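You operate a simulated robot arm through the tools that you are given. There is no shell and no other tool.

The job below is to be done with a simulated robot arm. You get a single attempt, and the scene is never put back.

JOB
Put things in order on the top of the wooden bench. At the end: the gold brass hose end stands where the blue gauge stood; the yellow gauge stands where the brown box (marked "SEAL KIT") stood; the blue gauge stands where the yellow gauge stood; the brown box from the top of the wooden bench stands on top of the white filter; whatever was shut is shut again. Leave all else as you found it, and nothing knocked over.

The check looks at the end state, three seconds after you hand in, the way a careful person would. Anything else that was tipped, shoved, dropped, spilled or broken makes it a failure. A push-on lid holds only when it is set on centred and level and pressed home; a screw cap is set on level and turned clockwise until tight.

ROBOT AND FRAMES
A 7-joint arm with a two-finger parallel gripper, fixed in place. Base frame: the origin is at the foot of the arm, x ahead of it, y to its left, z up; the work surface is at about z = 0. Lengths are in cm, angles in degrees, forces in N, time in s.
With the tool pointing down near the work surface it reaches from about 24 to 62 cm from the base axis. Its first joint turns from -66.0 to 66.0 degrees. Payload 2.6 kg.
Tool frame: the origin (TCP) lies between the finger pads and is the grasp point; the fingertips stand 3 cm ahead of it; z points along the fingers, y is the line along which they close. Largest opening 9.4 cm; finger width 2.8, thickness 1; the body of the gripper, 5 by 9.6 cm, starts 5.5 cm behind the TCP.
Orientation is that of the tool frame in the base frame, as a unit quaternion [w, x, y, z]. With the fingers straight down and closing along the base's y, the tool's x points along the base's -x, its y along +y and its z along -z.

CONTROLS
- The arm moves only by the tool play_rows. Its argument "deltas" is a list of rows, each a list of 7 numbers: the opening, from 0 (shut) to 1 (fully open), then the shift along the tool's x, y, z in units of 50 mm (1.0 is 50 mm), then the turn, a rotation vector about the tool's x, y, z in units of 8 degrees (1.0 is 8 degrees). In form: [[grip, tx, ty, tz, rx, ry, rz], ...]. A call has 1 to 20 rows; each row shifts and turns the commanded pose from where the row before left it, along the tool's axes as they then stand. A call with a number of a shift or a turn outside -1 to 1 is refused whole. Each row takes 0.2 s and may step no farther than 5 cm and 8.6 degrees from the row before; otherwise, or with a gripper value out of range, the whole call is refused. A pose out of reach is approached as far as the arm can. The call stops where the force on the tool passes 40 N (or 10 N more than at its start, if that is more) or the arm is blocked; 0.2 s more then pass. Each finger travels about 7.2 cm/s and halts on what it meets, pressing with about 27 N; the grip force reading is that of the motor and also rises with nothing between the fingers. The clock runs only during rows and for 0.2 s after the last one: add rows that do not move to give the fingers time. It gives the time, the measured TCP pose, the force on the tool (base axes), the opening and the grip force at its end, in the units of the frame above (readings bear some noise), with the torque about the TCP (base axes, N m) and any sound that the robot's microphone picked up.
- Cameras (640 x 400 px; columns grow to the right, rows downward): "scene" is fixed at [1.43, 41.58, 56.83]; the picture's right is [-0.92, -0.39, 0.00], its down [-0.20, 0.47, -0.86] and it looks along [0.33, -0.79, -0.51] (base axes); focal length 320 px, centre (320, 200). "wrist" rides on the gripper at [7.6, 1.4, -10.2] in the tool frame; the picture's right is [-0.18, 0.98, 0.00], its down [-0.75, -0.14, -0.64] and it looks along [-0.63, -0.12, 0.77] (tool axes); focal length 243 px, centre (320, 200). There is no depth. A picture from a camera that has moved, and an enlarged one, comes with that camera's place and axes in the base frame and with its lens.
- capture(camera): a new picture of that camera. No time passes.
- zoom(camera, box): a new picture of the part [left, top, right, bottom] of that camera's present view, enlarged. No time passes.
- close_job(): hands the job in; it is judged then, once.

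Nothing tells you positions but the pictures and the camera data. Unless the task says otherwise, let go and move clear before handing in.

The tools are called after "Call:" as a command line: name --pt "numbers of a row" for each row, then --argument value for the rest, lists and objects as JSON in quotes. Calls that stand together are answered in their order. play_rows: Moves the arm, as the interface text tells. Its arguments: {"type":"object","properties":{"deltas":{"type":"array","items":{"type":"array","items":{"type":"number"}}}},"required":["deltas"]} The other tools are called the same way: capture (camera) takes a picture; zoom (camera, box) takes an enlarged picture of a part of a camera's view; close_job () hands the job in.

At the start:

```text
t: 0.0
eef_pos: [32.47, -30.42, 28.81]
ee_rot: [0.0, 0.0, 1.0, 0.001]
contact_force: [0.0, 0.2, -0.3]
wrist_torque: [0.0, -0.02, 0.0]
finger_gap: 9.44
grip_force: 0.0
```

scene: 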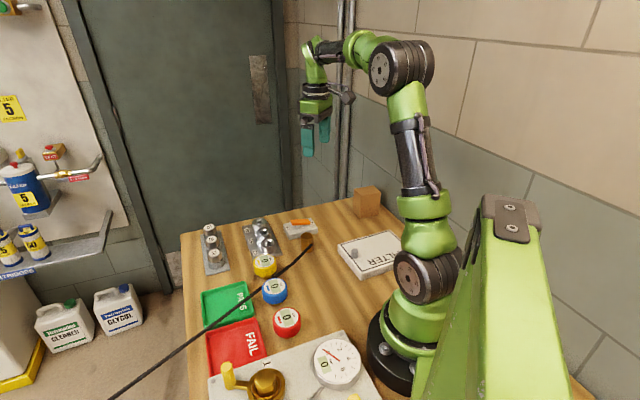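
wrist: 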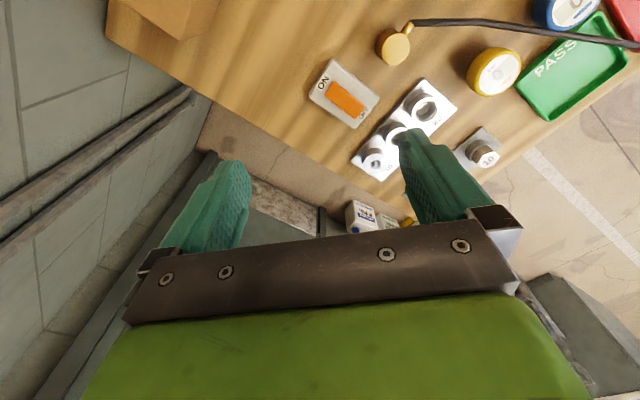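

I see a bench with a brown box, a white filter, blue, yellow and red gauges, trays, and a gold hose end on a black hose. I'll look closer before moving.

Call:
zoom --camera "scene" --box '[180, 170, 420, 320]'

Call:
zoom --camera "scene" --box '[180, 280, 420, 400]'

Call:
zoom --camera "wrist" --box '[320, 0, 640, 200]'

Call:
zoom --camera "scene" --box '[230, 220, 330, 282]'

```text
2.67 times, centred on (300, 245) of scene
camera zoom: at [1.43, 41.58, 56.83], right [-0.92, -0.39, 0.0], down [-0.2, 0.47, -0.86], along [0.33, -0.79, -0.51], focal length 852 px, centre (373, 80)
```

zoom: 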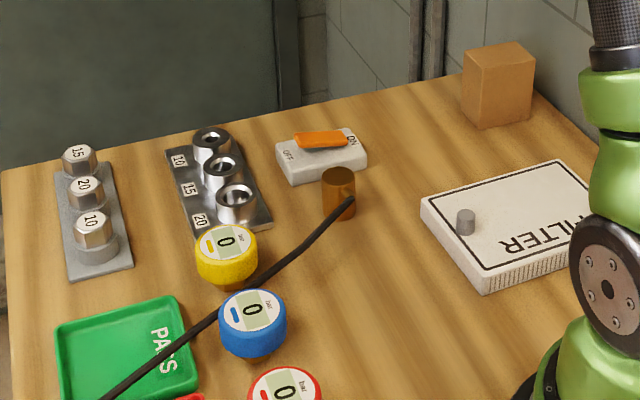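

```text
2.67 times, centred on (300, 340) of scene
camera zoom: at [1.43, 41.58, 56.83], right [-0.92, -0.39, 0.0], down [-0.2, 0.47, -0.86], along [0.33, -0.79, -0.51], focal length 852 px, centre (373, -173)
```

zoom: 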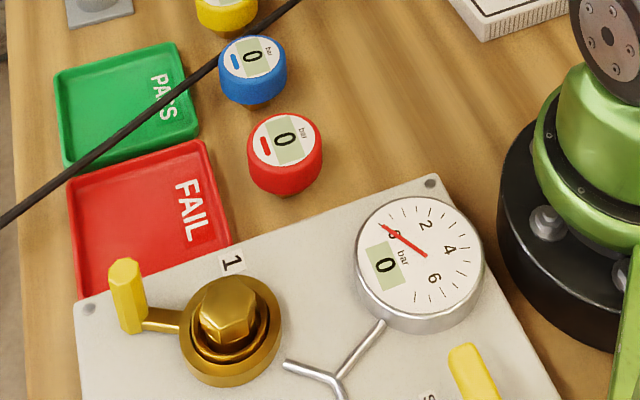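

```text
2.00 times, centred on (480, 100) of wrist
camera zoom: at [24.89, -28.98, 39.0], right [0.18, 0.98, 0.0], down [0.75, -0.14, 0.64], along [0.63, -0.12, -0.77], focal length 485 px, centre (0, 400)
```

zoom: 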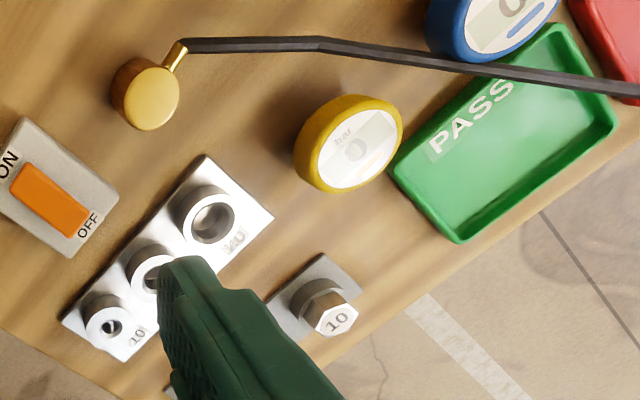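

```text
6.40 times, centred on (280, 251) of scene
camera zoom: at [1.43, 41.58, 56.83], right [-0.92, -0.39, 0.0], down [-0.2, 0.47, -0.86], along [0.33, -0.79, -0.51], focal length 2045 px, centre (576, -126)
```

zoom: 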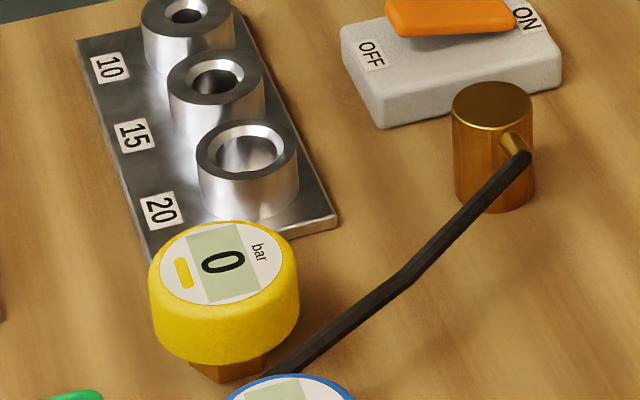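

The hose end looks to be near (31,-21), the yellow gauge near (36,-8), the blue near (30,-1) and the brown box near (21,-47), beside the wall. I'll turn the tool so the wrist camera looks toward the box.

Call:
play_rows --pt "1 0 0 0 0 0 1" --pt "1 0 0 0 0 0 1" --pt "1 0 0 0 0 0 1" --pt "1 0 0 0 0 0 1" --pt "1 0 0 0 0 0 1" --pt "1 0 0 0 0 0 1" --pt "1 0 0 0 0 0 1" --pt "1 0 0 0 0 0 1" --pt "1 0 0 0 0 0 1" --pt "1 0 0 0 0 0 1" --pt "1 0 0 0 0 0 1" --pt "1 0 0 0 0 0 0.25" --pt "1 0 0 0 0 0 0"

```text
t: 2.8
eef_pos: [32.58, -30.34, 28.69]
ee_rot: [0.0, 0.708, 0.707, 0.001]
contact_force: [-0.4, 0.5, -0.7]
wrist_torque: [0.0, -0.01, 0.02]
finger_gap: 9.37
grip_force: 0.1
```

The tool has turned so its x points along +y. Next I'll shift toward x=22 and take a picture.

Call:
play_rows --pt "1 0 -1 0 0 0 0" --pt "1 0 -1 0 0 0 0" --pt "1 0 0 0 0 0 0"

Call:
capture --camera "wrist"

Call:
capture --camera "scene"

```text
t: 3.6
eef_pos: [22.39, -30.55, 28.9]
ee_rot: [0.0, 0.707, 0.708, 0.0]
contact_force: [-0.2, -0.2, -0.5]
wrist_torque: [-0.01, 0.01, 0.03]
finger_gap: 9.41
grip_force: 0.1
```

```text
taken
camera wrist: at [23.96, -22.85, 39.06], right [0.98, -0.18, 0.0], down [-0.14, -0.75, 0.64], along [-0.12, -0.63, -0.77], focal length 243 px, centre (320, 200)
```

wrist: 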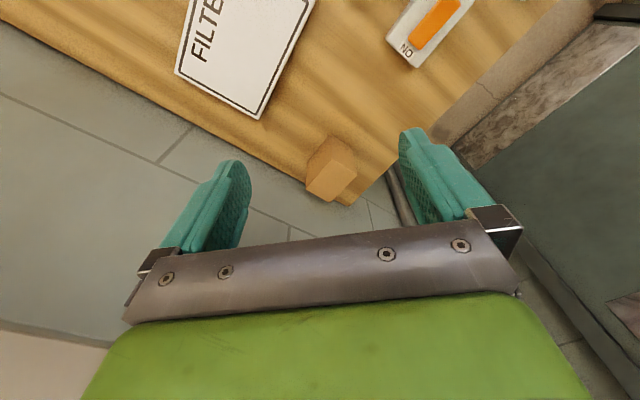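

```text
taken
```

scene: 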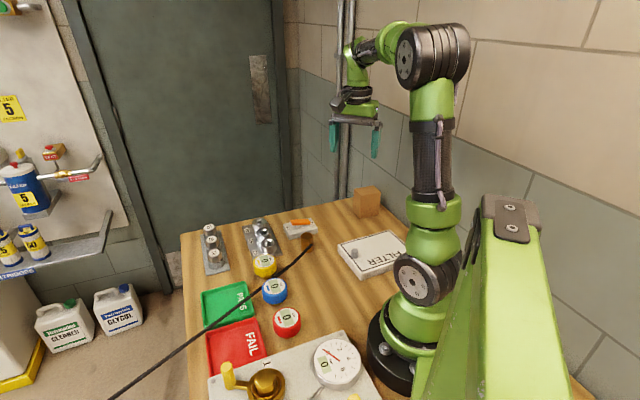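

The box sits near the bench's back edge. I'll zoom in on it.

Call:
zoom --camera "wrist" --box '[270, 100, 400, 220]'

Call:
zoom --camera "wrist" --box '[160, 0, 340, 130]'

Call:
zoom --camera "scene" --box '[320, 170, 420, 290]'

```text
3.33 times, centred on (335, 160) of wrist
camera zoom: at [23.96, -22.85, 39.06], right [0.98, -0.18, 0.0], down [-0.14, -0.75, 0.64], along [-0.12, -0.63, -0.77], focal length 809 px, centre (270, 333)
```

zoom: 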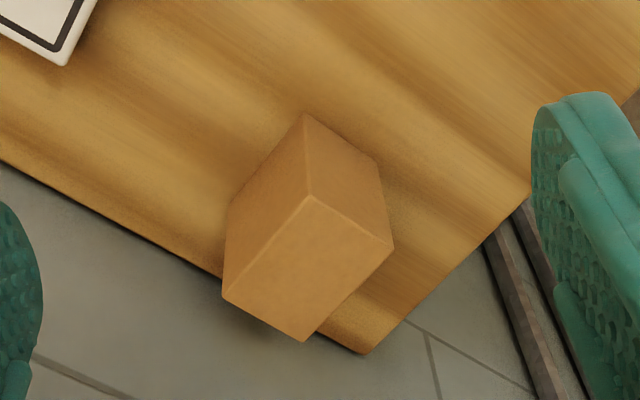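

```text
3.08 times, centred on (250, 65) of wrist
camera zoom: at [23.96, -22.85, 39.06], right [0.98, -0.18, 0.0], down [-0.14, -0.75, 0.64], along [-0.12, -0.63, -0.77], focal length 746 px, centre (535, 615)
```

zoom: 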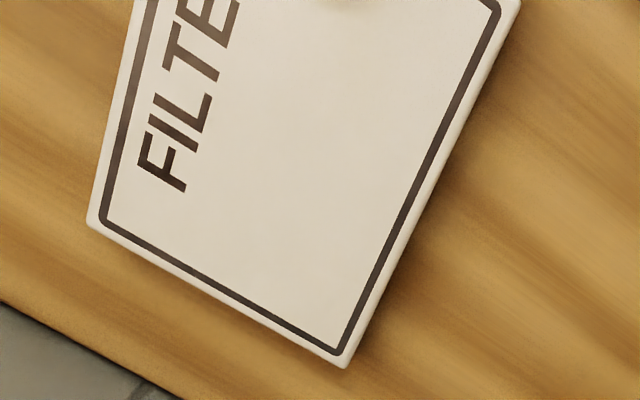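

```text
3.33 times, centred on (370, 230) of scene
camera zoom: at [1.43, 41.58, 56.83], right [-0.92, -0.39, 0.0], down [-0.2, 0.47, -0.86], along [0.33, -0.79, -0.51], focal length 1065 px, centre (153, 100)
```

zoom: 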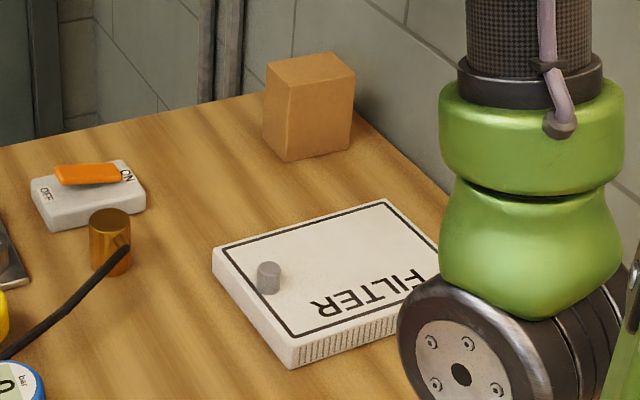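

I take the box to be centred near (21.4,-45), about 4.8 x 7 x 8 cm and turned 45°, with a gray peg on the filter near one edge. I'll turn 45° more and move above the box.

Call:
play_rows --pt "1 0 0 0 0 0 1" --pt "1 0 0 0 0 0 1" --pt "1 0 0 0 0 0 1" --pt "1 0 0 0 0 0 1" --pt "1 0 0 0 0 0 1" --pt "1 0 0 0 0 0 0.625" --pt "1 0 0 0 0 0 0" --pt "1 -0.728 0.634 0 0 0 0" --pt "1 -0.728 0.634 0 0 0 0" --pt "1 -0.728 0.634 0 0 0 0" --pt "1 0 0 0 0 0 0"

Call:
capture --camera "wrist"

Call:
capture --camera "scene"

```text
t: 6.0
eef_pos: [21.72, -44.82, 28.72]
ee_rot: [0.0, 0.923, 0.384, 0.0]
contact_force: [-0.3, -0.1, -0.1]
wrist_torque: [0.0, 0.01, 0.01]
finger_gap: 9.38
grip_force: 0.1
```

```text
taken
camera wrist: at [28.0, -40.48, 38.92], right [0.57, -0.82, 0.0], down [-0.63, -0.43, 0.64], along [-0.53, -0.36, -0.77], focal length 243 px, centre (320, 200)
```

wrist: 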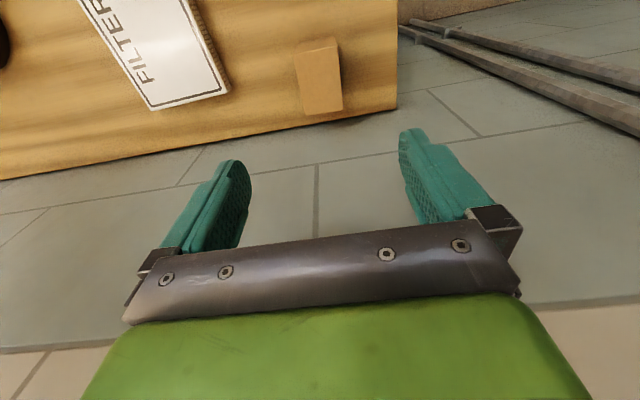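

```text
taken
```

scene: 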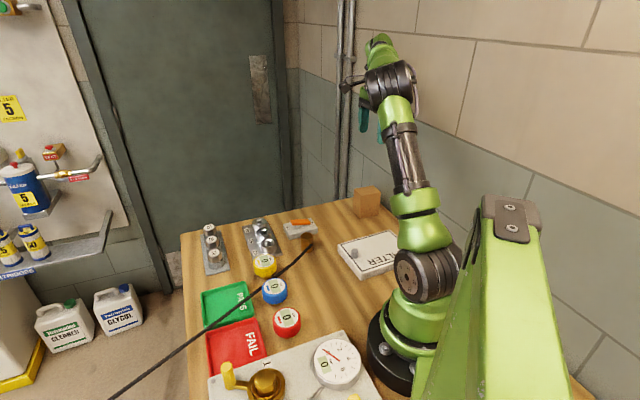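

The arm is above the box. I'll zoom in to check how it lines up.

Call:
zoom --camera "wrist" --box '[240, 10, 400, 130]'

Call:
zoom --camera "wrist" --box '[60, 0, 260, 130]'

```text
3.33 times, centred on (320, 70) of wrist
camera zoom: at [28.0, -40.48, 38.92], right [0.57, -0.82, 0.0], down [-0.63, -0.43, 0.64], along [-0.53, -0.36, -0.77], focal length 809 px, centre (320, 633)
```

zoom: 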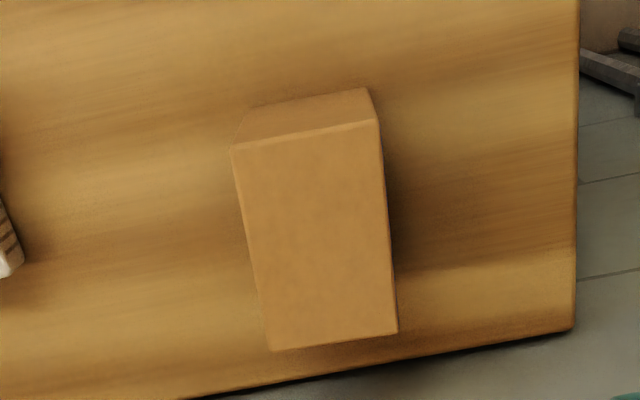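

```text
3.08 times, centred on (160, 65) of wrist
camera zoom: at [28.0, -40.48, 38.92], right [0.57, -0.82, 0.0], down [-0.63, -0.43, 0.64], along [-0.53, -0.36, -0.77], focal length 746 px, centre (812, 615)
```

zoom: 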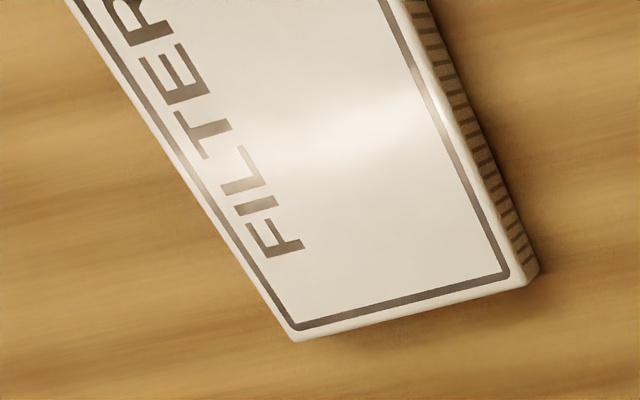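

The box's short axis lies at about -47° and its centre at (21.5,-44.9). I'll trim the tool angle, go down and grip it.

Call:
play_rows --pt "1 -0.024 -0.024 0 0 0 0.26" --pt "1 0 0 1 0 0 0" --pt "1 0 0 1 0 0 0" --pt "1 0 0 1 0 0 0" --pt "1 0 0 0.8 0 0 0" --pt "1 0 0 0.4 0 0 0" --pt "1 0 0 0.4 0 0 0" --pt "1 0 0 0 0 0 0"

Call:
capture --camera "wrist"

Call:
capture --camera "scene"

```text
t: 7.8
eef_pos: [21.2, -44.76, 5.69]
ee_rot: [0.0, 0.931, 0.366, 0.0]
contact_force: [0.3, 0.6, 0.9]
wrist_torque: [0.01, -0.01, -0.01]
finger_gap: 9.4
grip_force: 0.0
```

```text
taken
camera wrist: at [27.82, -40.59, 15.93], right [0.54, -0.84, 0.0], down [-0.65, -0.41, 0.64], along [-0.54, -0.34, -0.77], focal length 243 px, centre (320, 200)
```

wrist: 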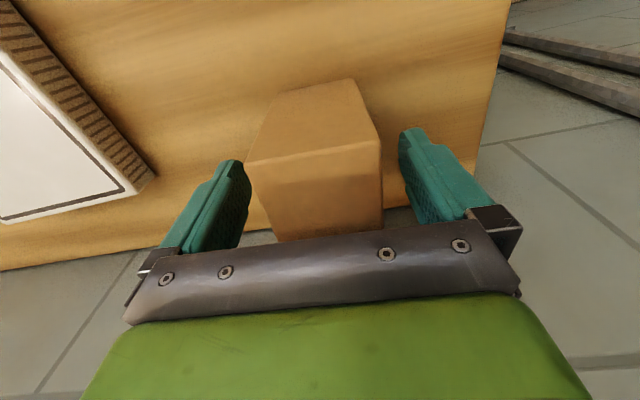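

```text
taken
```

scene: 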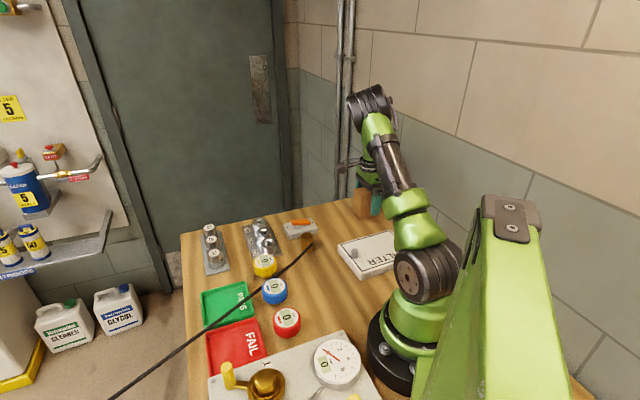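

The box lies between the fingers. I'll nudge 0.3 cm to centre the grip, then close and lift slightly.

Call:
play_rows --pt "1 0.02 0.06 0 0 0 0" --pt "1 0 0 0 0 0 0" --pt "0.5 0 0 0 0 0 0" --pt "0.3 0 0 0 0 0 0" --pt "0 0 0 0 0 0 0" --pt "0 0 0 0 0 0 0" --pt "0 0 0 0 0 0 0"

Call:
capture --camera "wrist"

```text
t: 9.4
eef_pos: [21.58, -44.97, 5.7]
ee_rot: [0.0, 0.93, 0.366, -0.001]
contact_force: [-0.2, 1.0, 1.5]
wrist_torque: [-0.03, -0.02, 0.0]
finger_gap: 5.42
grip_force: 27.1
```

```text
taken
camera wrist: at [28.09, -40.82, 15.93], right [0.54, -0.84, 0.0], down [-0.65, -0.41, 0.64], along [-0.54, -0.34, -0.77], focal length 243 px, centre (320, 200)
```

wrist: 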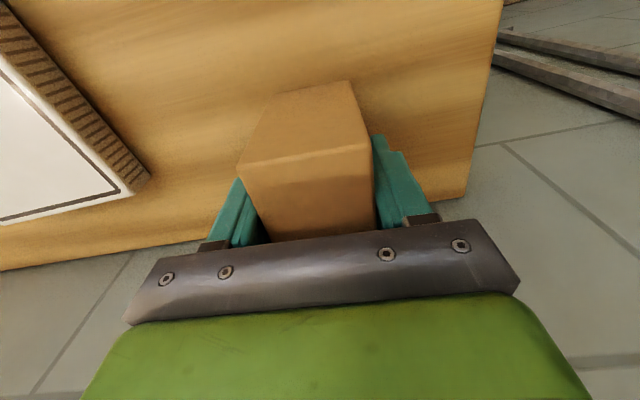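

The box is gripped. I'll lift it, carry it over to the filter at height, and check with pictures before lowering.

Call:
play_rows --pt "0 0 0 -0.2 0 0 0" --pt "0 0 0 -0.6 0 0 0" --pt "0 0 0 -0.8 0 0 0" --pt "0 0 0 -0.8 0 0 0" --pt "0 0 0 0 0 0 0" --pt "0 0.2816 -0.807 0 0 0 0" --pt "0 0.2816 -0.807 0 0 0 0" --pt "0 0.2816 -0.807 0 0 0 0" --pt "0 0.2816 -0.807 0 0 0 0" --pt "0 0.2816 -0.807 0 0 0 0" --pt "0 0 0 0 0 0 0" --pt "0 0 0 0 0 0 0"

Call:
capture --camera "wrist"

Call:
capture --camera "scene"

```text
t: 12.0
eef_pos: [13.0, -25.29, 17.75]
ee_rot: [0.0, 0.93, 0.367, -0.001]
contact_force: [-0.2, -0.1, -2.3]
wrist_torque: [-0.03, 0.0, 0.0]
finger_gap: 5.42
grip_force: 26.7
```

```text
taken
camera wrist: at [19.58, -21.18, 28.07], right [0.54, -0.84, 0.0], down [-0.65, -0.41, 0.64], along [-0.54, -0.34, -0.77], focal length 243 px, centre (320, 200)
```

wrist: 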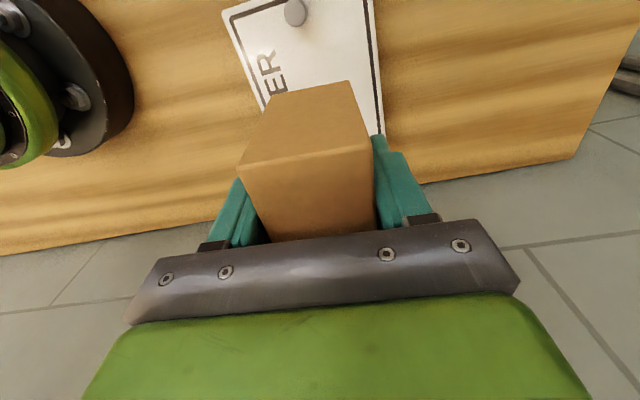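

```text
taken
```

scene: 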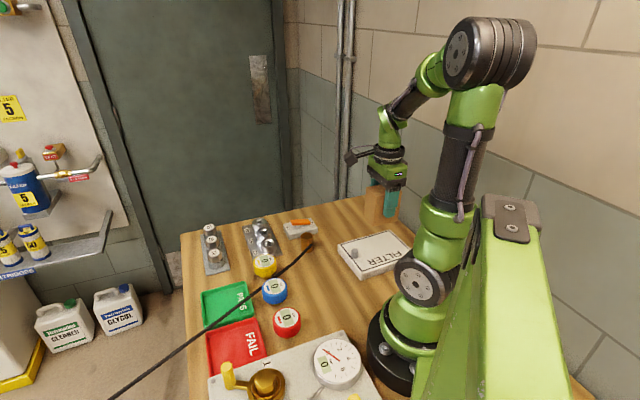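

The box hangs over the middle of the filter, clear of the peg. I'll lower it to just above the filter.

Call:
play_rows --pt "0 0 0 0.6 0 0 0" --pt "0 0 0 0.6 0 0 0" --pt "0 0 0 0.4 0 0 0" --pt "0 0 0 0.18 0 0 0" --pt "0 0 0 0 0 0 0" --pt "0 0 0 0 0 0 0"

Call:
zoom --camera "scene" --box '[320, 170, 440, 290]'

Call:
capture --camera "wrist"

```text
t: 13.4
eef_pos: [13.06, -25.37, 8.9]
ee_rot: [0.0, 0.93, 0.366, 0.0]
contact_force: [0.0, -0.3, -1.9]
wrist_torque: [0.03, 0.01, -0.02]
finger_gap: 5.4
grip_force: 26.7
```

```text
3.33 times, centred on (380, 230) of scene
camera zoom: at [1.43, 41.58, 56.83], right [-0.92, -0.39, 0.0], down [-0.2, 0.47, -0.86], along [0.33, -0.79, -0.51], focal length 1065 px, centre (120, 100)
```

zoom: 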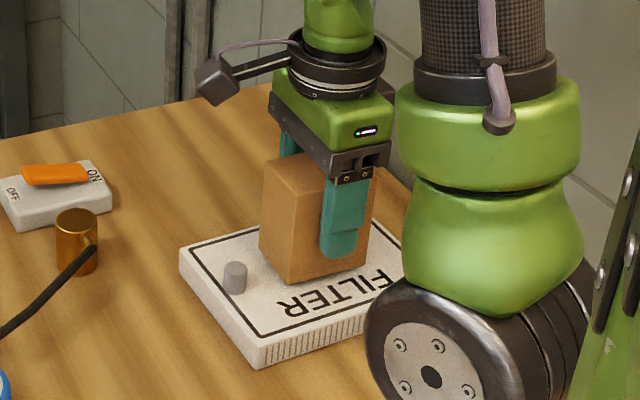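

```text
taken
camera wrist: at [19.55, -21.24, 19.07], right [0.54, -0.84, 0.0], down [-0.65, -0.41, 0.64], along [-0.54, -0.34, -0.77], focal length 243 px, centre (320, 200)
```

wrist: 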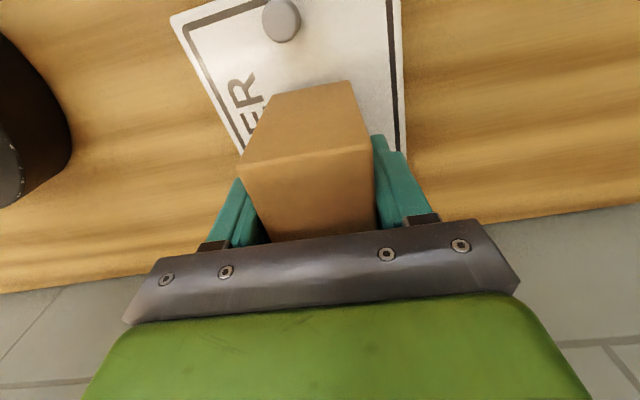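

The box is just above the filter, with its bottom near z=3.1. I'll lower it in small steps until it touches.

Call:
play_rows --pt "0 0 0 0.04 0 0 0" --pt "0 0 0 0.04 0 0 0" --pt "0 0 0 0.03 0 0 0" --pt "0 0 0 0 0 0 0"

Call:
zoom --camera "scene" --box '[340, 200, 420, 280]'

```text
t: 14.4
eef_pos: [13.11, -25.36, 8.36]
ee_rot: [0.0, 0.93, 0.367, 0.001]
contact_force: [-0.8, 0.4, -1.7]
wrist_torque: [0.03, -0.05, -0.01]
finger_gap: 5.4
grip_force: 27.1
```

```text
5.00 times, centred on (380, 240) of scene
camera zoom: at [1.43, 41.58, 56.83], right [-0.92, -0.39, 0.0], down [-0.2, 0.47, -0.86], along [0.33, -0.79, -0.51], focal length 1598 px, centre (20, 0)
```

zoom: 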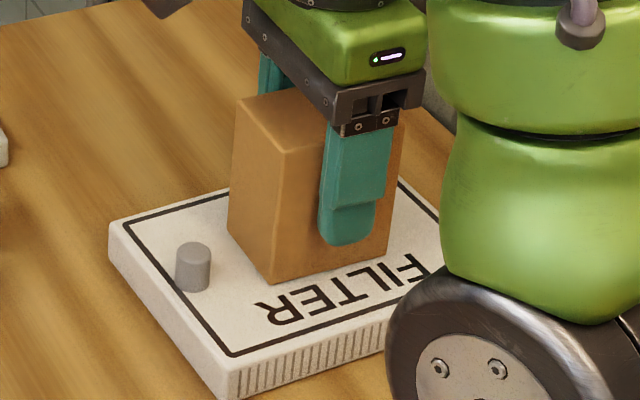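

Call:
play_rows --pt "0 0 0 0.03 0 0 0" --pt "0 0 0 0 0 0 0"

```text
t: 15.0
eef_pos: [13.0, -25.39, 8.18]
ee_rot: [0.001, 0.93, 0.367, 0.0]
contact_force: [-3.9, 6.5, 21.4]
wrist_torque: [0.1, 0.09, 0.0]
finger_gap: 5.42
grip_force: 27.7
```

The box has touched down with about 21 N. I'll ease off slightly, open the fingers and rise clear.

Call:
play_rows --pt "0 0 0 -0.012 0 0 0" --pt "0 0 0 0 0 0 0" --pt "0.6 0 0 0 0 0 0" --pt "0.7 0 0 0 0 0 0" --pt "0.85 0 0 0 0 0 0" --pt "0.85 0 0 0 0 0 0"

Call:
capture --camera "wrist"

Call:
zoom --camera "scene" --box '[320, 170, 440, 290]'

```text
t: 16.4
eef_pos: [13.03, -25.41, 8.2]
ee_rot: [0.0, 0.93, 0.367, 0.0]
contact_force: [0.5, 1.0, -0.1]
wrist_torque: [-0.01, 0.03, 0.01]
finger_gap: 7.97
grip_force: 0.0
```

```text
taken
camera wrist: at [19.6, -21.27, 18.46], right [0.54, -0.84, 0.0], down [-0.65, -0.41, 0.64], along [-0.54, -0.34, -0.77], focal length 243 px, centre (320, 200)
```

wrist: 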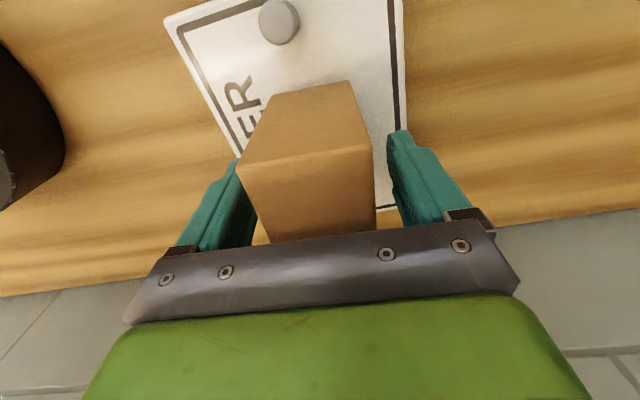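

```text
3.33 times, centred on (380, 230) of scene
camera zoom: at [1.43, 41.58, 56.83], right [-0.92, -0.39, 0.0], down [-0.2, 0.47, -0.86], along [0.33, -0.79, -0.51], focal length 1065 px, centre (120, 100)
```

zoom: 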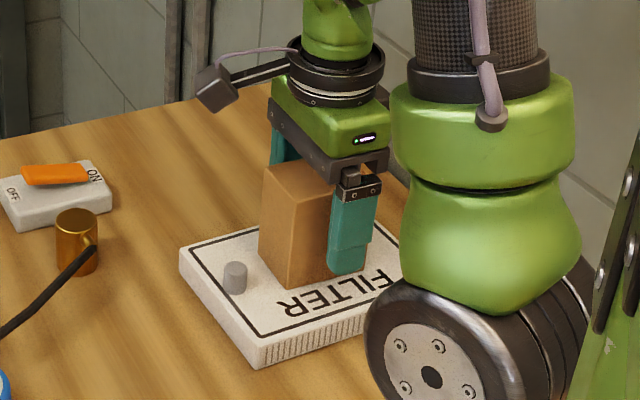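

The box now stands on the filter. I'll rise, move toward the gauges and turn the camera back to look at them.

Call:
play_rows --pt "0.85 0 0 -0.3 0 0 0" --pt "0.85 0 0 -0.9 0 0 0" --pt "0.85 0 0 -0.9 0 0 0" --pt "0.85 0 0 -0.9 0 0 0" --pt "0.85 0 0 -0.9 0 0 0" --pt "0.85 0 0 0 0 0 0" --pt "0.85 0.826 -0.128 0 0 0 0" --pt "0.85 0.826 -0.128 0 0 0 0" --pt "0.85 0.826 -0.128 0 0 0 0" --pt "0.85 0.826 -0.128 0 0 0 0" --pt "0.85 0.826 -0.128 0 0 0 0" --pt "0.85 0 0 0 0 0 0"

Call:
play_rows --pt "0.85 0 0 0 0 0 -1" --pt "0.85 0 0 0 0 0 -1" --pt "0.85 0 0 0 0 0 -1" --pt "0.85 0 0 0 0 0 -1" --pt "0.85 0 0 0 0 0 -1" --pt "0.85 0 0 0 0 0 -1" --pt "0.85 0 0 0 0 0 -1" --pt "0.85 0 0 0 0 0 -1" --pt "0.85 0 0 0 0 0 -1" --pt "0.85 0 0 0 0 0 -1" --pt "0.85 0 0 0 0 0 -1" --pt "0.85 0 0 0 0 0 -1" --pt "0.85 0 0 0 0 0 -1" --pt "0.85 0 0 0 0 0 -1" --pt "0.85 0 0 0 0 0 -1" --pt "0.85 0 0 0 0 0 -1" --pt "0.85 0 0 0 0 0 -1" --pt "0.85 0 0 0 0 0 -0.14" --pt "0.85 0 0 0 0 0 0"

Call:
capture --camera "wrist"

Call:
capture --camera "scene"

```text
t: 19.0
eef_pos: [25.68, -9.1, 27.54]
ee_rot: [0.0, 0.93, 0.367, 0.0]
contact_force: [0.1, 0.4, -0.6]
wrist_torque: [0.02, -0.04, 0.02]
finger_gap: 7.99
grip_force: 0.0
```

```text
t: 23.0
eef_pos: [26.07, -9.03, 27.69]
ee_rot: [0.0, -0.002, 1.0, 0.0]
contact_force: [-0.2, -0.3, 0.5]
wrist_torque: [0.01, 0.02, 0.02]
finger_gap: 7.97
grip_force: 0.0
```

```text
taken
camera wrist: at [18.38, -7.61, 37.93], right [0.18, 0.98, 0.0], down [0.75, -0.14, 0.64], along [0.63, -0.12, -0.77], focal length 243 px, centre (320, 200)
```

wrist: 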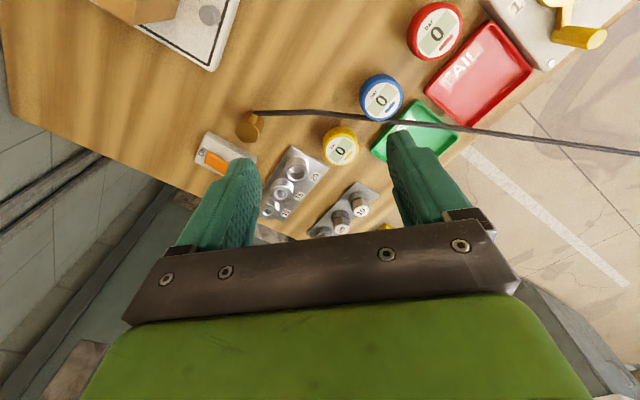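

```text
taken
```

scene: 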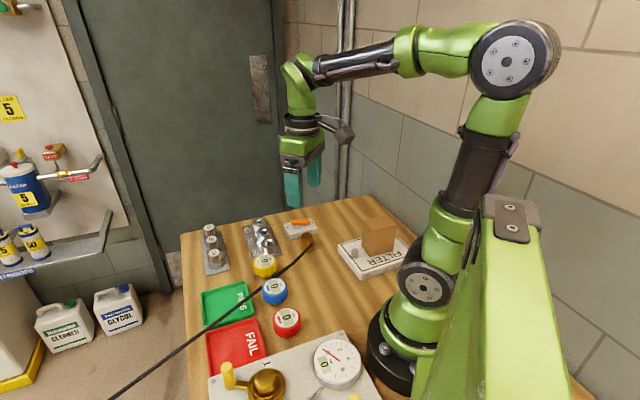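

Call:
zoom --camera "wrist" --box '[230, 60, 470, 210]'

Call:
zoom --camera "wrist" --box '[300, 70, 420, 170]'

Call:
zoom --camera "wrist" --box '[400, 60, 640, 200]'

Call:
zoom --camera "wrist" --box '[90, 0, 270, 110]'

```text
2.67 times, centred on (350, 135) of wrist
camera zoom: at [18.38, -7.61, 37.93], right [0.18, 0.98, 0.0], down [0.75, -0.14, 0.64], along [0.63, -0.12, -0.77], focal length 647 px, centre (240, 373)
```

zoom: 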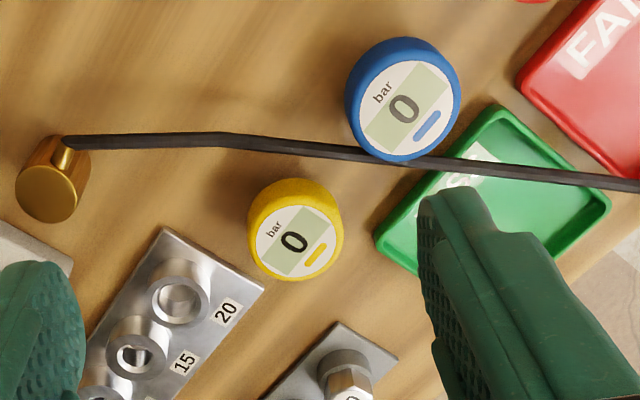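

```text
4.00 times, centred on (360, 120) of wrist
camera zoom: at [18.38, -7.61, 37.93], right [0.18, 0.98, 0.0], down [0.75, -0.14, 0.64], along [0.63, -0.12, -0.77], focal length 970 px, centre (160, 520)
```

zoom: 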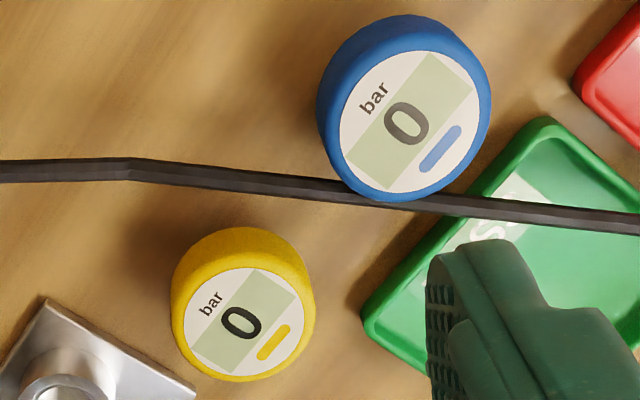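

```text
2.67 times, centred on (520, 130) of wrist
camera zoom: at [18.38, -7.61, 37.93], right [0.18, 0.98, 0.0], down [0.75, -0.14, 0.64], along [0.63, -0.12, -0.77], focal length 647 px, centre (-213, 387)
```

zoom: 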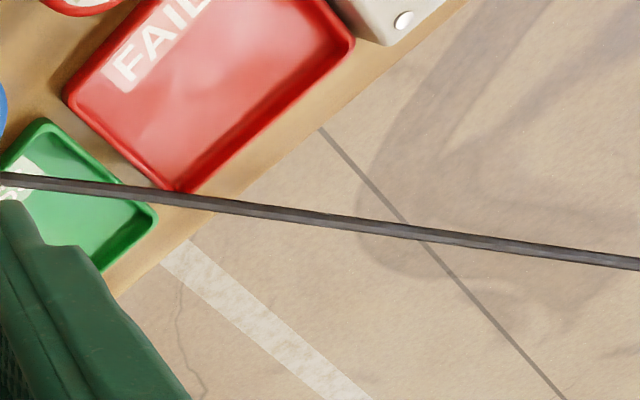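

```text
3.56 times, centred on (180, 55) of wrist
camera zoom: at [18.38, -7.61, 37.93], right [0.18, 0.98, 0.0], down [0.75, -0.14, 0.64], along [0.63, -0.12, -0.77], focal length 863 px, centre (818, 716)
```

zoom: 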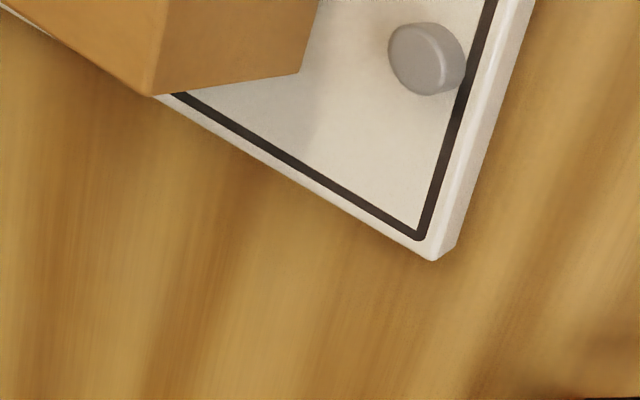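

The yellow gauge looks to be near (36.8,-7.9), the blue near (30.3,-1.5) and the hose end near (31.2,-20.8), with the hose passing at about 3 cm height between the gauges. I'll move above the yellow gauge.

Call:
play_rows --pt "0.85 -0.72 0.073 0 0 0 0" --pt "0.85 -0.72 0.073 0 0 0 0" --pt "0.85 -0.72 0.073 0 0 0 0" --pt "0.85 0 0 0.9 0 0 0" --pt "0.85 0 0 0.9 0 0 0" --pt "0.85 0 0 0.9 0 0 0" --pt "0.85 0 0 0 0 0 0" --pt "0.85 0 0 0 0 0 0"

Call:
capture --camera "wrist"

Call:
zoom --camera "scene" --box '[200, 180, 340, 310]'

```text
t: 24.8
eef_pos: [36.68, -7.95, 14.11]
ee_rot: [0.001, -0.001, 1.0, 0.0]
contact_force: [-0.5, 0.4, -0.4]
wrist_torque: [0.0, 0.01, 0.0]
finger_gap: 7.99
grip_force: 0.0
```

```text
taken
camera wrist: at [29.1, -6.5, 24.39], right [0.18, 0.98, 0.0], down [0.75, -0.14, 0.64], along [0.63, -0.12, -0.77], focal length 243 px, centre (320, 200)
```

wrist: 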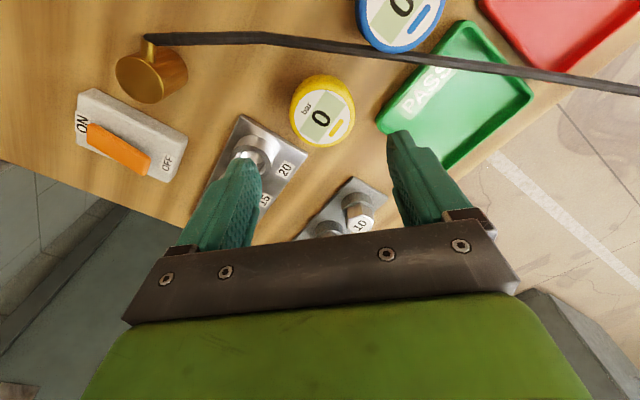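

```text
3.08 times, centred on (270, 245) of scene
camera zoom: at [1.43, 41.58, 56.83], right [-0.92, -0.39, 0.0], down [-0.2, 0.47, -0.86], along [0.33, -0.79, -0.51], focal length 983 px, centre (474, 62)
```

zoom: 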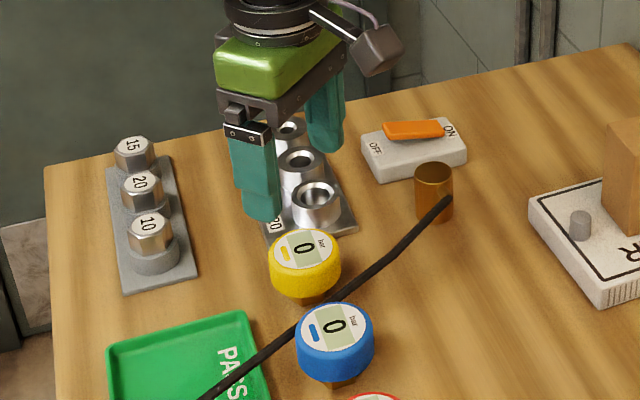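

Call:
zoom --camera "wrist" --box '[240, 40, 400, 160]'

Call:
zoom --camera "wrist" --box '[100, 20, 340, 110]'

Call:
zoom --camera "scene" --box '[235, 240, 335, 310]'

```text
3.33 times, centred on (320, 100) of wrist
camera zoom: at [29.1, -6.5, 24.39], right [0.18, 0.98, 0.0], down [0.75, -0.14, 0.64], along [0.63, -0.12, -0.77], focal length 809 px, centre (320, 533)
```

zoom: 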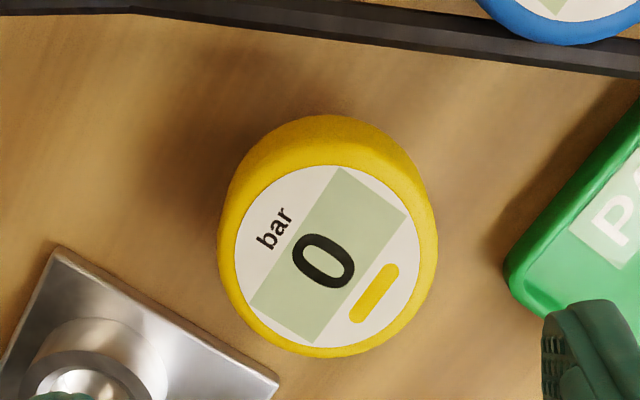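

```text
2.67 times, centred on (220, 65) of wrist
camera zoom: at [29.1, -6.5, 24.39], right [0.18, 0.98, 0.0], down [0.75, -0.14, 0.64], along [0.63, -0.12, -0.77], focal length 647 px, centre (587, 560)
```

zoom: 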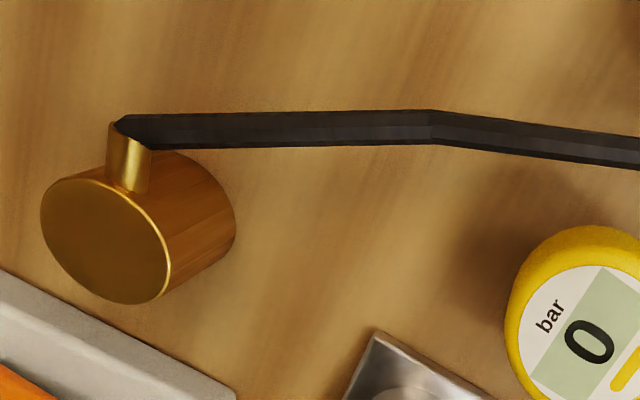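

```text
5.71 times, centred on (285, 275) of scene
camera zoom: at [1.43, 41.58, 56.83], right [-0.92, -0.39, 0.0], down [-0.2, 0.47, -0.86], along [0.33, -0.79, -0.51], focal length 1826 px, centre (520, -229)
```

zoom: 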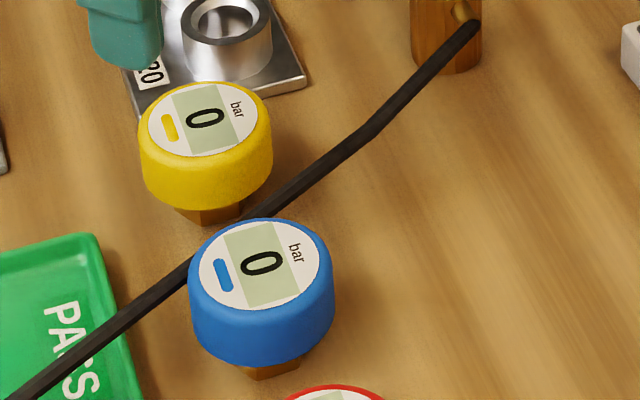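

The yellow gauge's centre is within 0.1 cm of the tool axis, and narrowing the fingers a little leaves room beside the socket block and tray. I'll go down and grip.

Call:
play_rows --pt "0.76 0.02 0.02 0 0 0 0" --pt "0.76 0 0 0.8 0 0 0" --pt "0.76 0 0 0.6 0 0 0" --pt "0.76 0 0 0.4 0 0 0" --pt "0.76 0 0 0.33 0 0 0" --pt "0.76 0 0 0 0 0 0"

Call:
capture --camera "wrist"

Call:
zoom --camera "scene" --box '[200, 180, 340, 310]'

```text
t: 26.2
eef_pos: [36.64, -7.86, 3.71]
ee_rot: [0.0, -0.001, 1.0, -0.001]
contact_force: [-0.8, 0.2, 0.7]
wrist_torque: [-0.01, -0.02, 0.01]
finger_gap: 7.13
grip_force: 0.0
```

```text
taken
camera wrist: at [29.04, -6.38, 13.85], right [0.18, 0.98, 0.0], down [0.75, -0.14, 0.64], along [0.63, -0.12, -0.77], focal length 243 px, centre (320, 200)
```

wrist: 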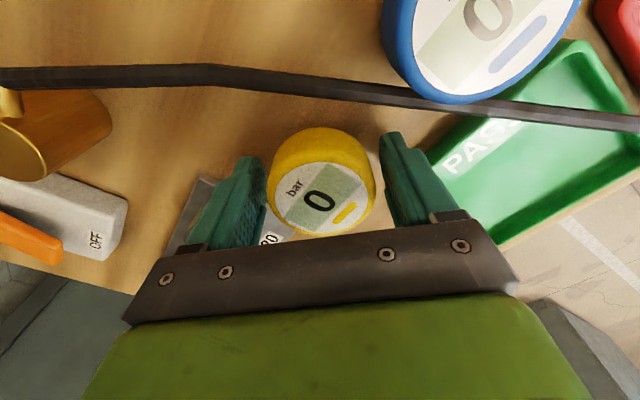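

```text
3.08 times, centred on (270, 245) of scene
camera zoom: at [1.43, 41.58, 56.83], right [-0.92, -0.39, 0.0], down [-0.2, 0.47, -0.86], along [0.33, -0.79, -0.51], focal length 983 px, centre (474, 62)
```

zoom: 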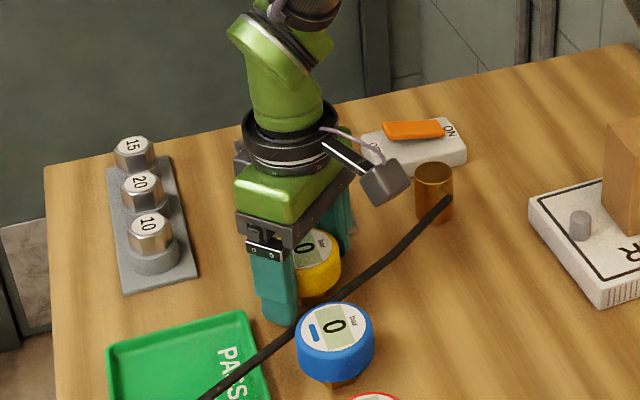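

The gauge sits between the fingers. I'll close, then lift it a little.

Call:
play_rows --pt "0.66 0 0 0 0 0 0" --pt "0.5 0 0 0 0 0 0" --pt "0 0 0 0 0 0 0" --pt "0 0 0 0 0 0 0" --pt "0 0 0 0 0 0 0"

Call:
capture --camera "wrist"

```text
t: 27.4
eef_pos: [36.67, -7.76, 3.63]
ee_rot: [0.0, -0.001, 1.0, 0.001]
contact_force: [-0.5, 0.1, -0.6]
wrist_torque: [0.04, 0.01, 0.01]
finger_gap: 5.46
grip_force: 27.0
```

```text
taken
camera wrist: at [29.04, -6.39, 13.88], right [0.18, 0.98, 0.0], down [0.75, -0.14, 0.64], along [0.63, -0.12, -0.77], focal length 243 px, centre (320, 200)
```

wrist: 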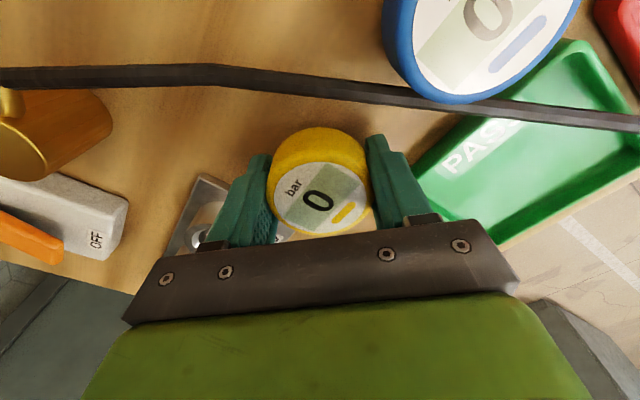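

The yellow gauge is gripped. I'll lift it and turn the tool to the 45° heading that worked at the box's place.

Call:
play_rows --pt "0 0 0 -0.3 0 0 0" --pt "0 0 0 -0.8 0 0 0" --pt "0 0 0 -0.8 0 0 0" --pt "0 0 0 -0.6 0 0 0" --pt "0 0 0 0 0 0 0"

Call:
capture --camera "wrist"

Call:
play_rows --pt "0 0 0 0 0 0 1" --pt "0 0 0 0 0 0 1" --pt "0 0 0 0 0 0 1" --pt "0 0 0 0 0 0 1" --pt "0 0 0 0 0 0 1" --pt "0 0 0 0 0 0 1" --pt "0 0 0 0 0 0 1" --pt "0 0 0 0 0 0 1" --pt "0 0 0 0 0 0 1" --pt "0 0 0 0 0 0 1" --pt "0 0 0 0 0 0 1" --pt "0 0 0 0 0 0 1" --pt "0 0 0 0 0 0 1" --pt "0 0 0 0 0 0 1" --pt "0 0 0 0 0 0 1" --pt "0 0 0 0 0 0 1" --pt "0 0 0 0 0 0 0.875" --pt "0 0 0 0 0 0 0"

Call:
capture --camera "scene"

```text
t: 28.6
eef_pos: [36.56, -7.77, 16.1]
ee_rot: [0.001, -0.001, 1.0, 0.0]
contact_force: [-0.5, 0.9, -2.2]
wrist_torque: [0.01, -0.02, 0.01]
finger_gap: 5.44
grip_force: 27.1
```

```text
taken
camera wrist: at [28.97, -6.34, 26.43], right [0.18, 0.98, 0.0], down [0.75, -0.14, 0.64], along [0.63, -0.12, -0.77], focal length 243 px, centre (320, 200)
```

wrist: 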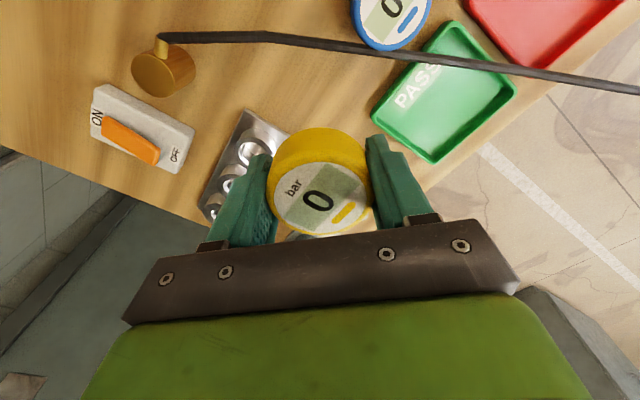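

```text
t: 32.4
eef_pos: [36.65, -7.94, 16.05]
ee_rot: [0.0, 0.924, 0.382, 0.0]
contact_force: [-0.2, -0.1, -1.6]
wrist_torque: [0.02, -0.02, 0.06]
finger_gap: 5.44
grip_force: 26.8
```

```text
taken
```

scene: 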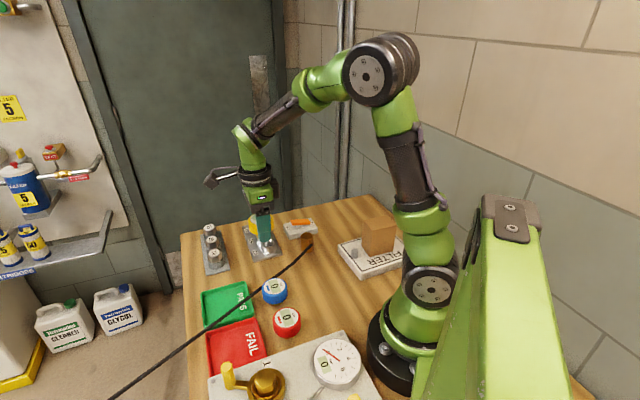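

I'll carry the gauge over to the box's old place at about 12 cm clearance.

Call:
play_rows --pt "0 -0.819 0.3476 0 0 0 0" --pt "0 -0.819 0.3476 0 0 0 0" --pt "0 -0.819 0.3476 0 0 0 0" --pt "0 -0.819 0.3476 0 0 0 0" --pt "0 -0.819 0.3476 0 0 0 0" --pt "0 -0.819 0.3476 0 0 0 0" --pt "0 -0.819 0.3476 0 0 0 0" --pt "0 -0.819 0.3476 0 0 0 0" --pt "0 -0.819 0.3476 0 0 0 0" --pt "0 0 0 0 0 0 0" --pt "0 0 0 0 0 0 0"

Call:
capture --camera "wrist"

Call:
capture --camera "scene"

```text
t: 34.8
eef_pos: [22.02, -44.87, 16.12]
ee_rot: [0.0, 0.923, 0.384, 0.0]
contact_force: [0.1, 0.7, -1.2]
wrist_torque: [-0.02, -0.02, 0.05]
finger_gap: 5.47
grip_force: 27.0
```

```text
taken
camera wrist: at [28.31, -40.46, 26.44], right [0.57, -0.82, 0.0], down [-0.63, -0.43, 0.64], along [-0.53, -0.36, -0.77], focal length 243 px, centre (320, 200)
```

wrist: 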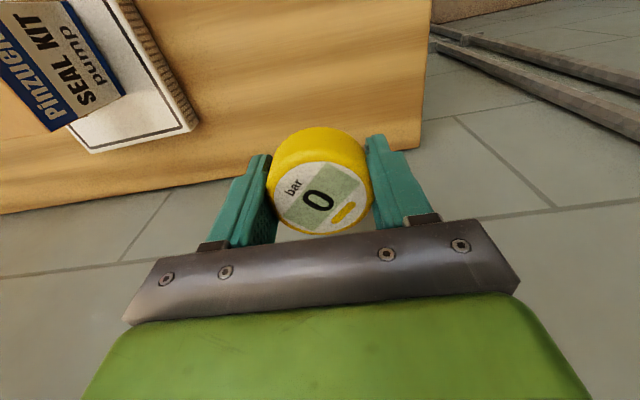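

```text
taken
```

scene: 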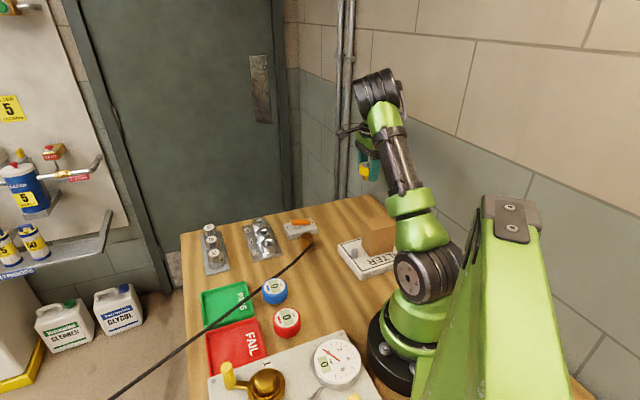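

I'm about 0.4 cm off the box's old centre. I'll correct that and lower to just above the bench.

Call:
play_rows --pt "0 -0.066 -0.05 0 0 0 0" --pt "0 0 0 0.7 0 0 0" --pt "0 0 0 0.7 0 0 0" --pt "0 0 0 0.6 0 0 0" --pt "0 0 0 0.38 0 0 0" --pt "0 0 0 0 0 0 0" --pt "0 0 0 0 0 0 0"

Call:
capture --camera "wrist"

Call:
zoom --camera "scene" --box '[300, 150, 420, 270]'

```text
t: 36.4
eef_pos: [21.44, -45.06, 4.22]
ee_rot: [0.0, 0.923, 0.384, 0.0]
contact_force: [-0.5, 0.2, -1.5]
wrist_torque: [0.0, -0.01, -0.02]
finger_gap: 5.46
grip_force: 27.2
```

```text
taken
camera wrist: at [27.84, -40.7, 14.46], right [0.57, -0.82, 0.0], down [-0.63, -0.43, 0.64], along [-0.53, -0.36, -0.77], focal length 243 px, centre (320, 200)
```

wrist: 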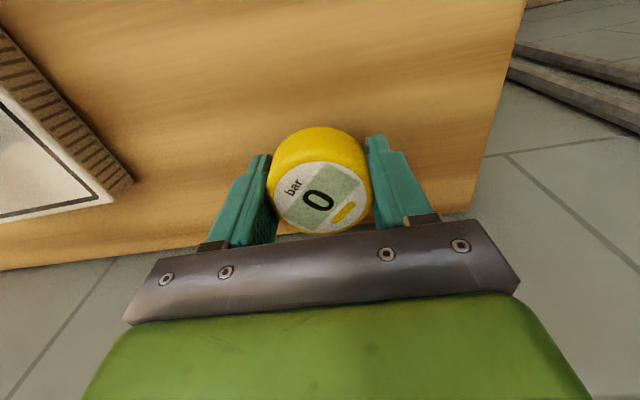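

```text
3.33 times, centred on (360, 210) of scene
camera zoom: at [1.43, 41.58, 56.83], right [-0.92, -0.39, 0.0], down [-0.2, 0.47, -0.86], along [0.33, -0.79, -0.51], focal length 1065 px, centre (187, 167)
```

zoom: 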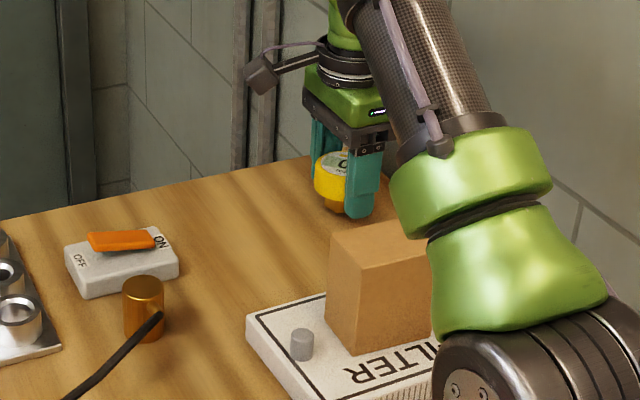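

The gauge is about 0.6 cm above the bench. I'll trim the position and lower it gently to contact.

Call:
play_rows --pt "0 0.034 -0.017 0 0 0 0" --pt "0 0 0 0.05 0 0 0" --pt "0 0 0 0.04 0 0 0" --pt "0 0 0 0.02 0 0 0" --pt "0 0 0 0 0 0 0"

```text
t: 37.6
eef_pos: [21.43, -44.85, 3.62]
ee_rot: [0.0, 0.924, 0.383, 0.001]
contact_force: [-0.3, 1.9, 1.6]
wrist_torque: [0.09, -0.04, 0.04]
finger_gap: 5.46
grip_force: 26.5
```

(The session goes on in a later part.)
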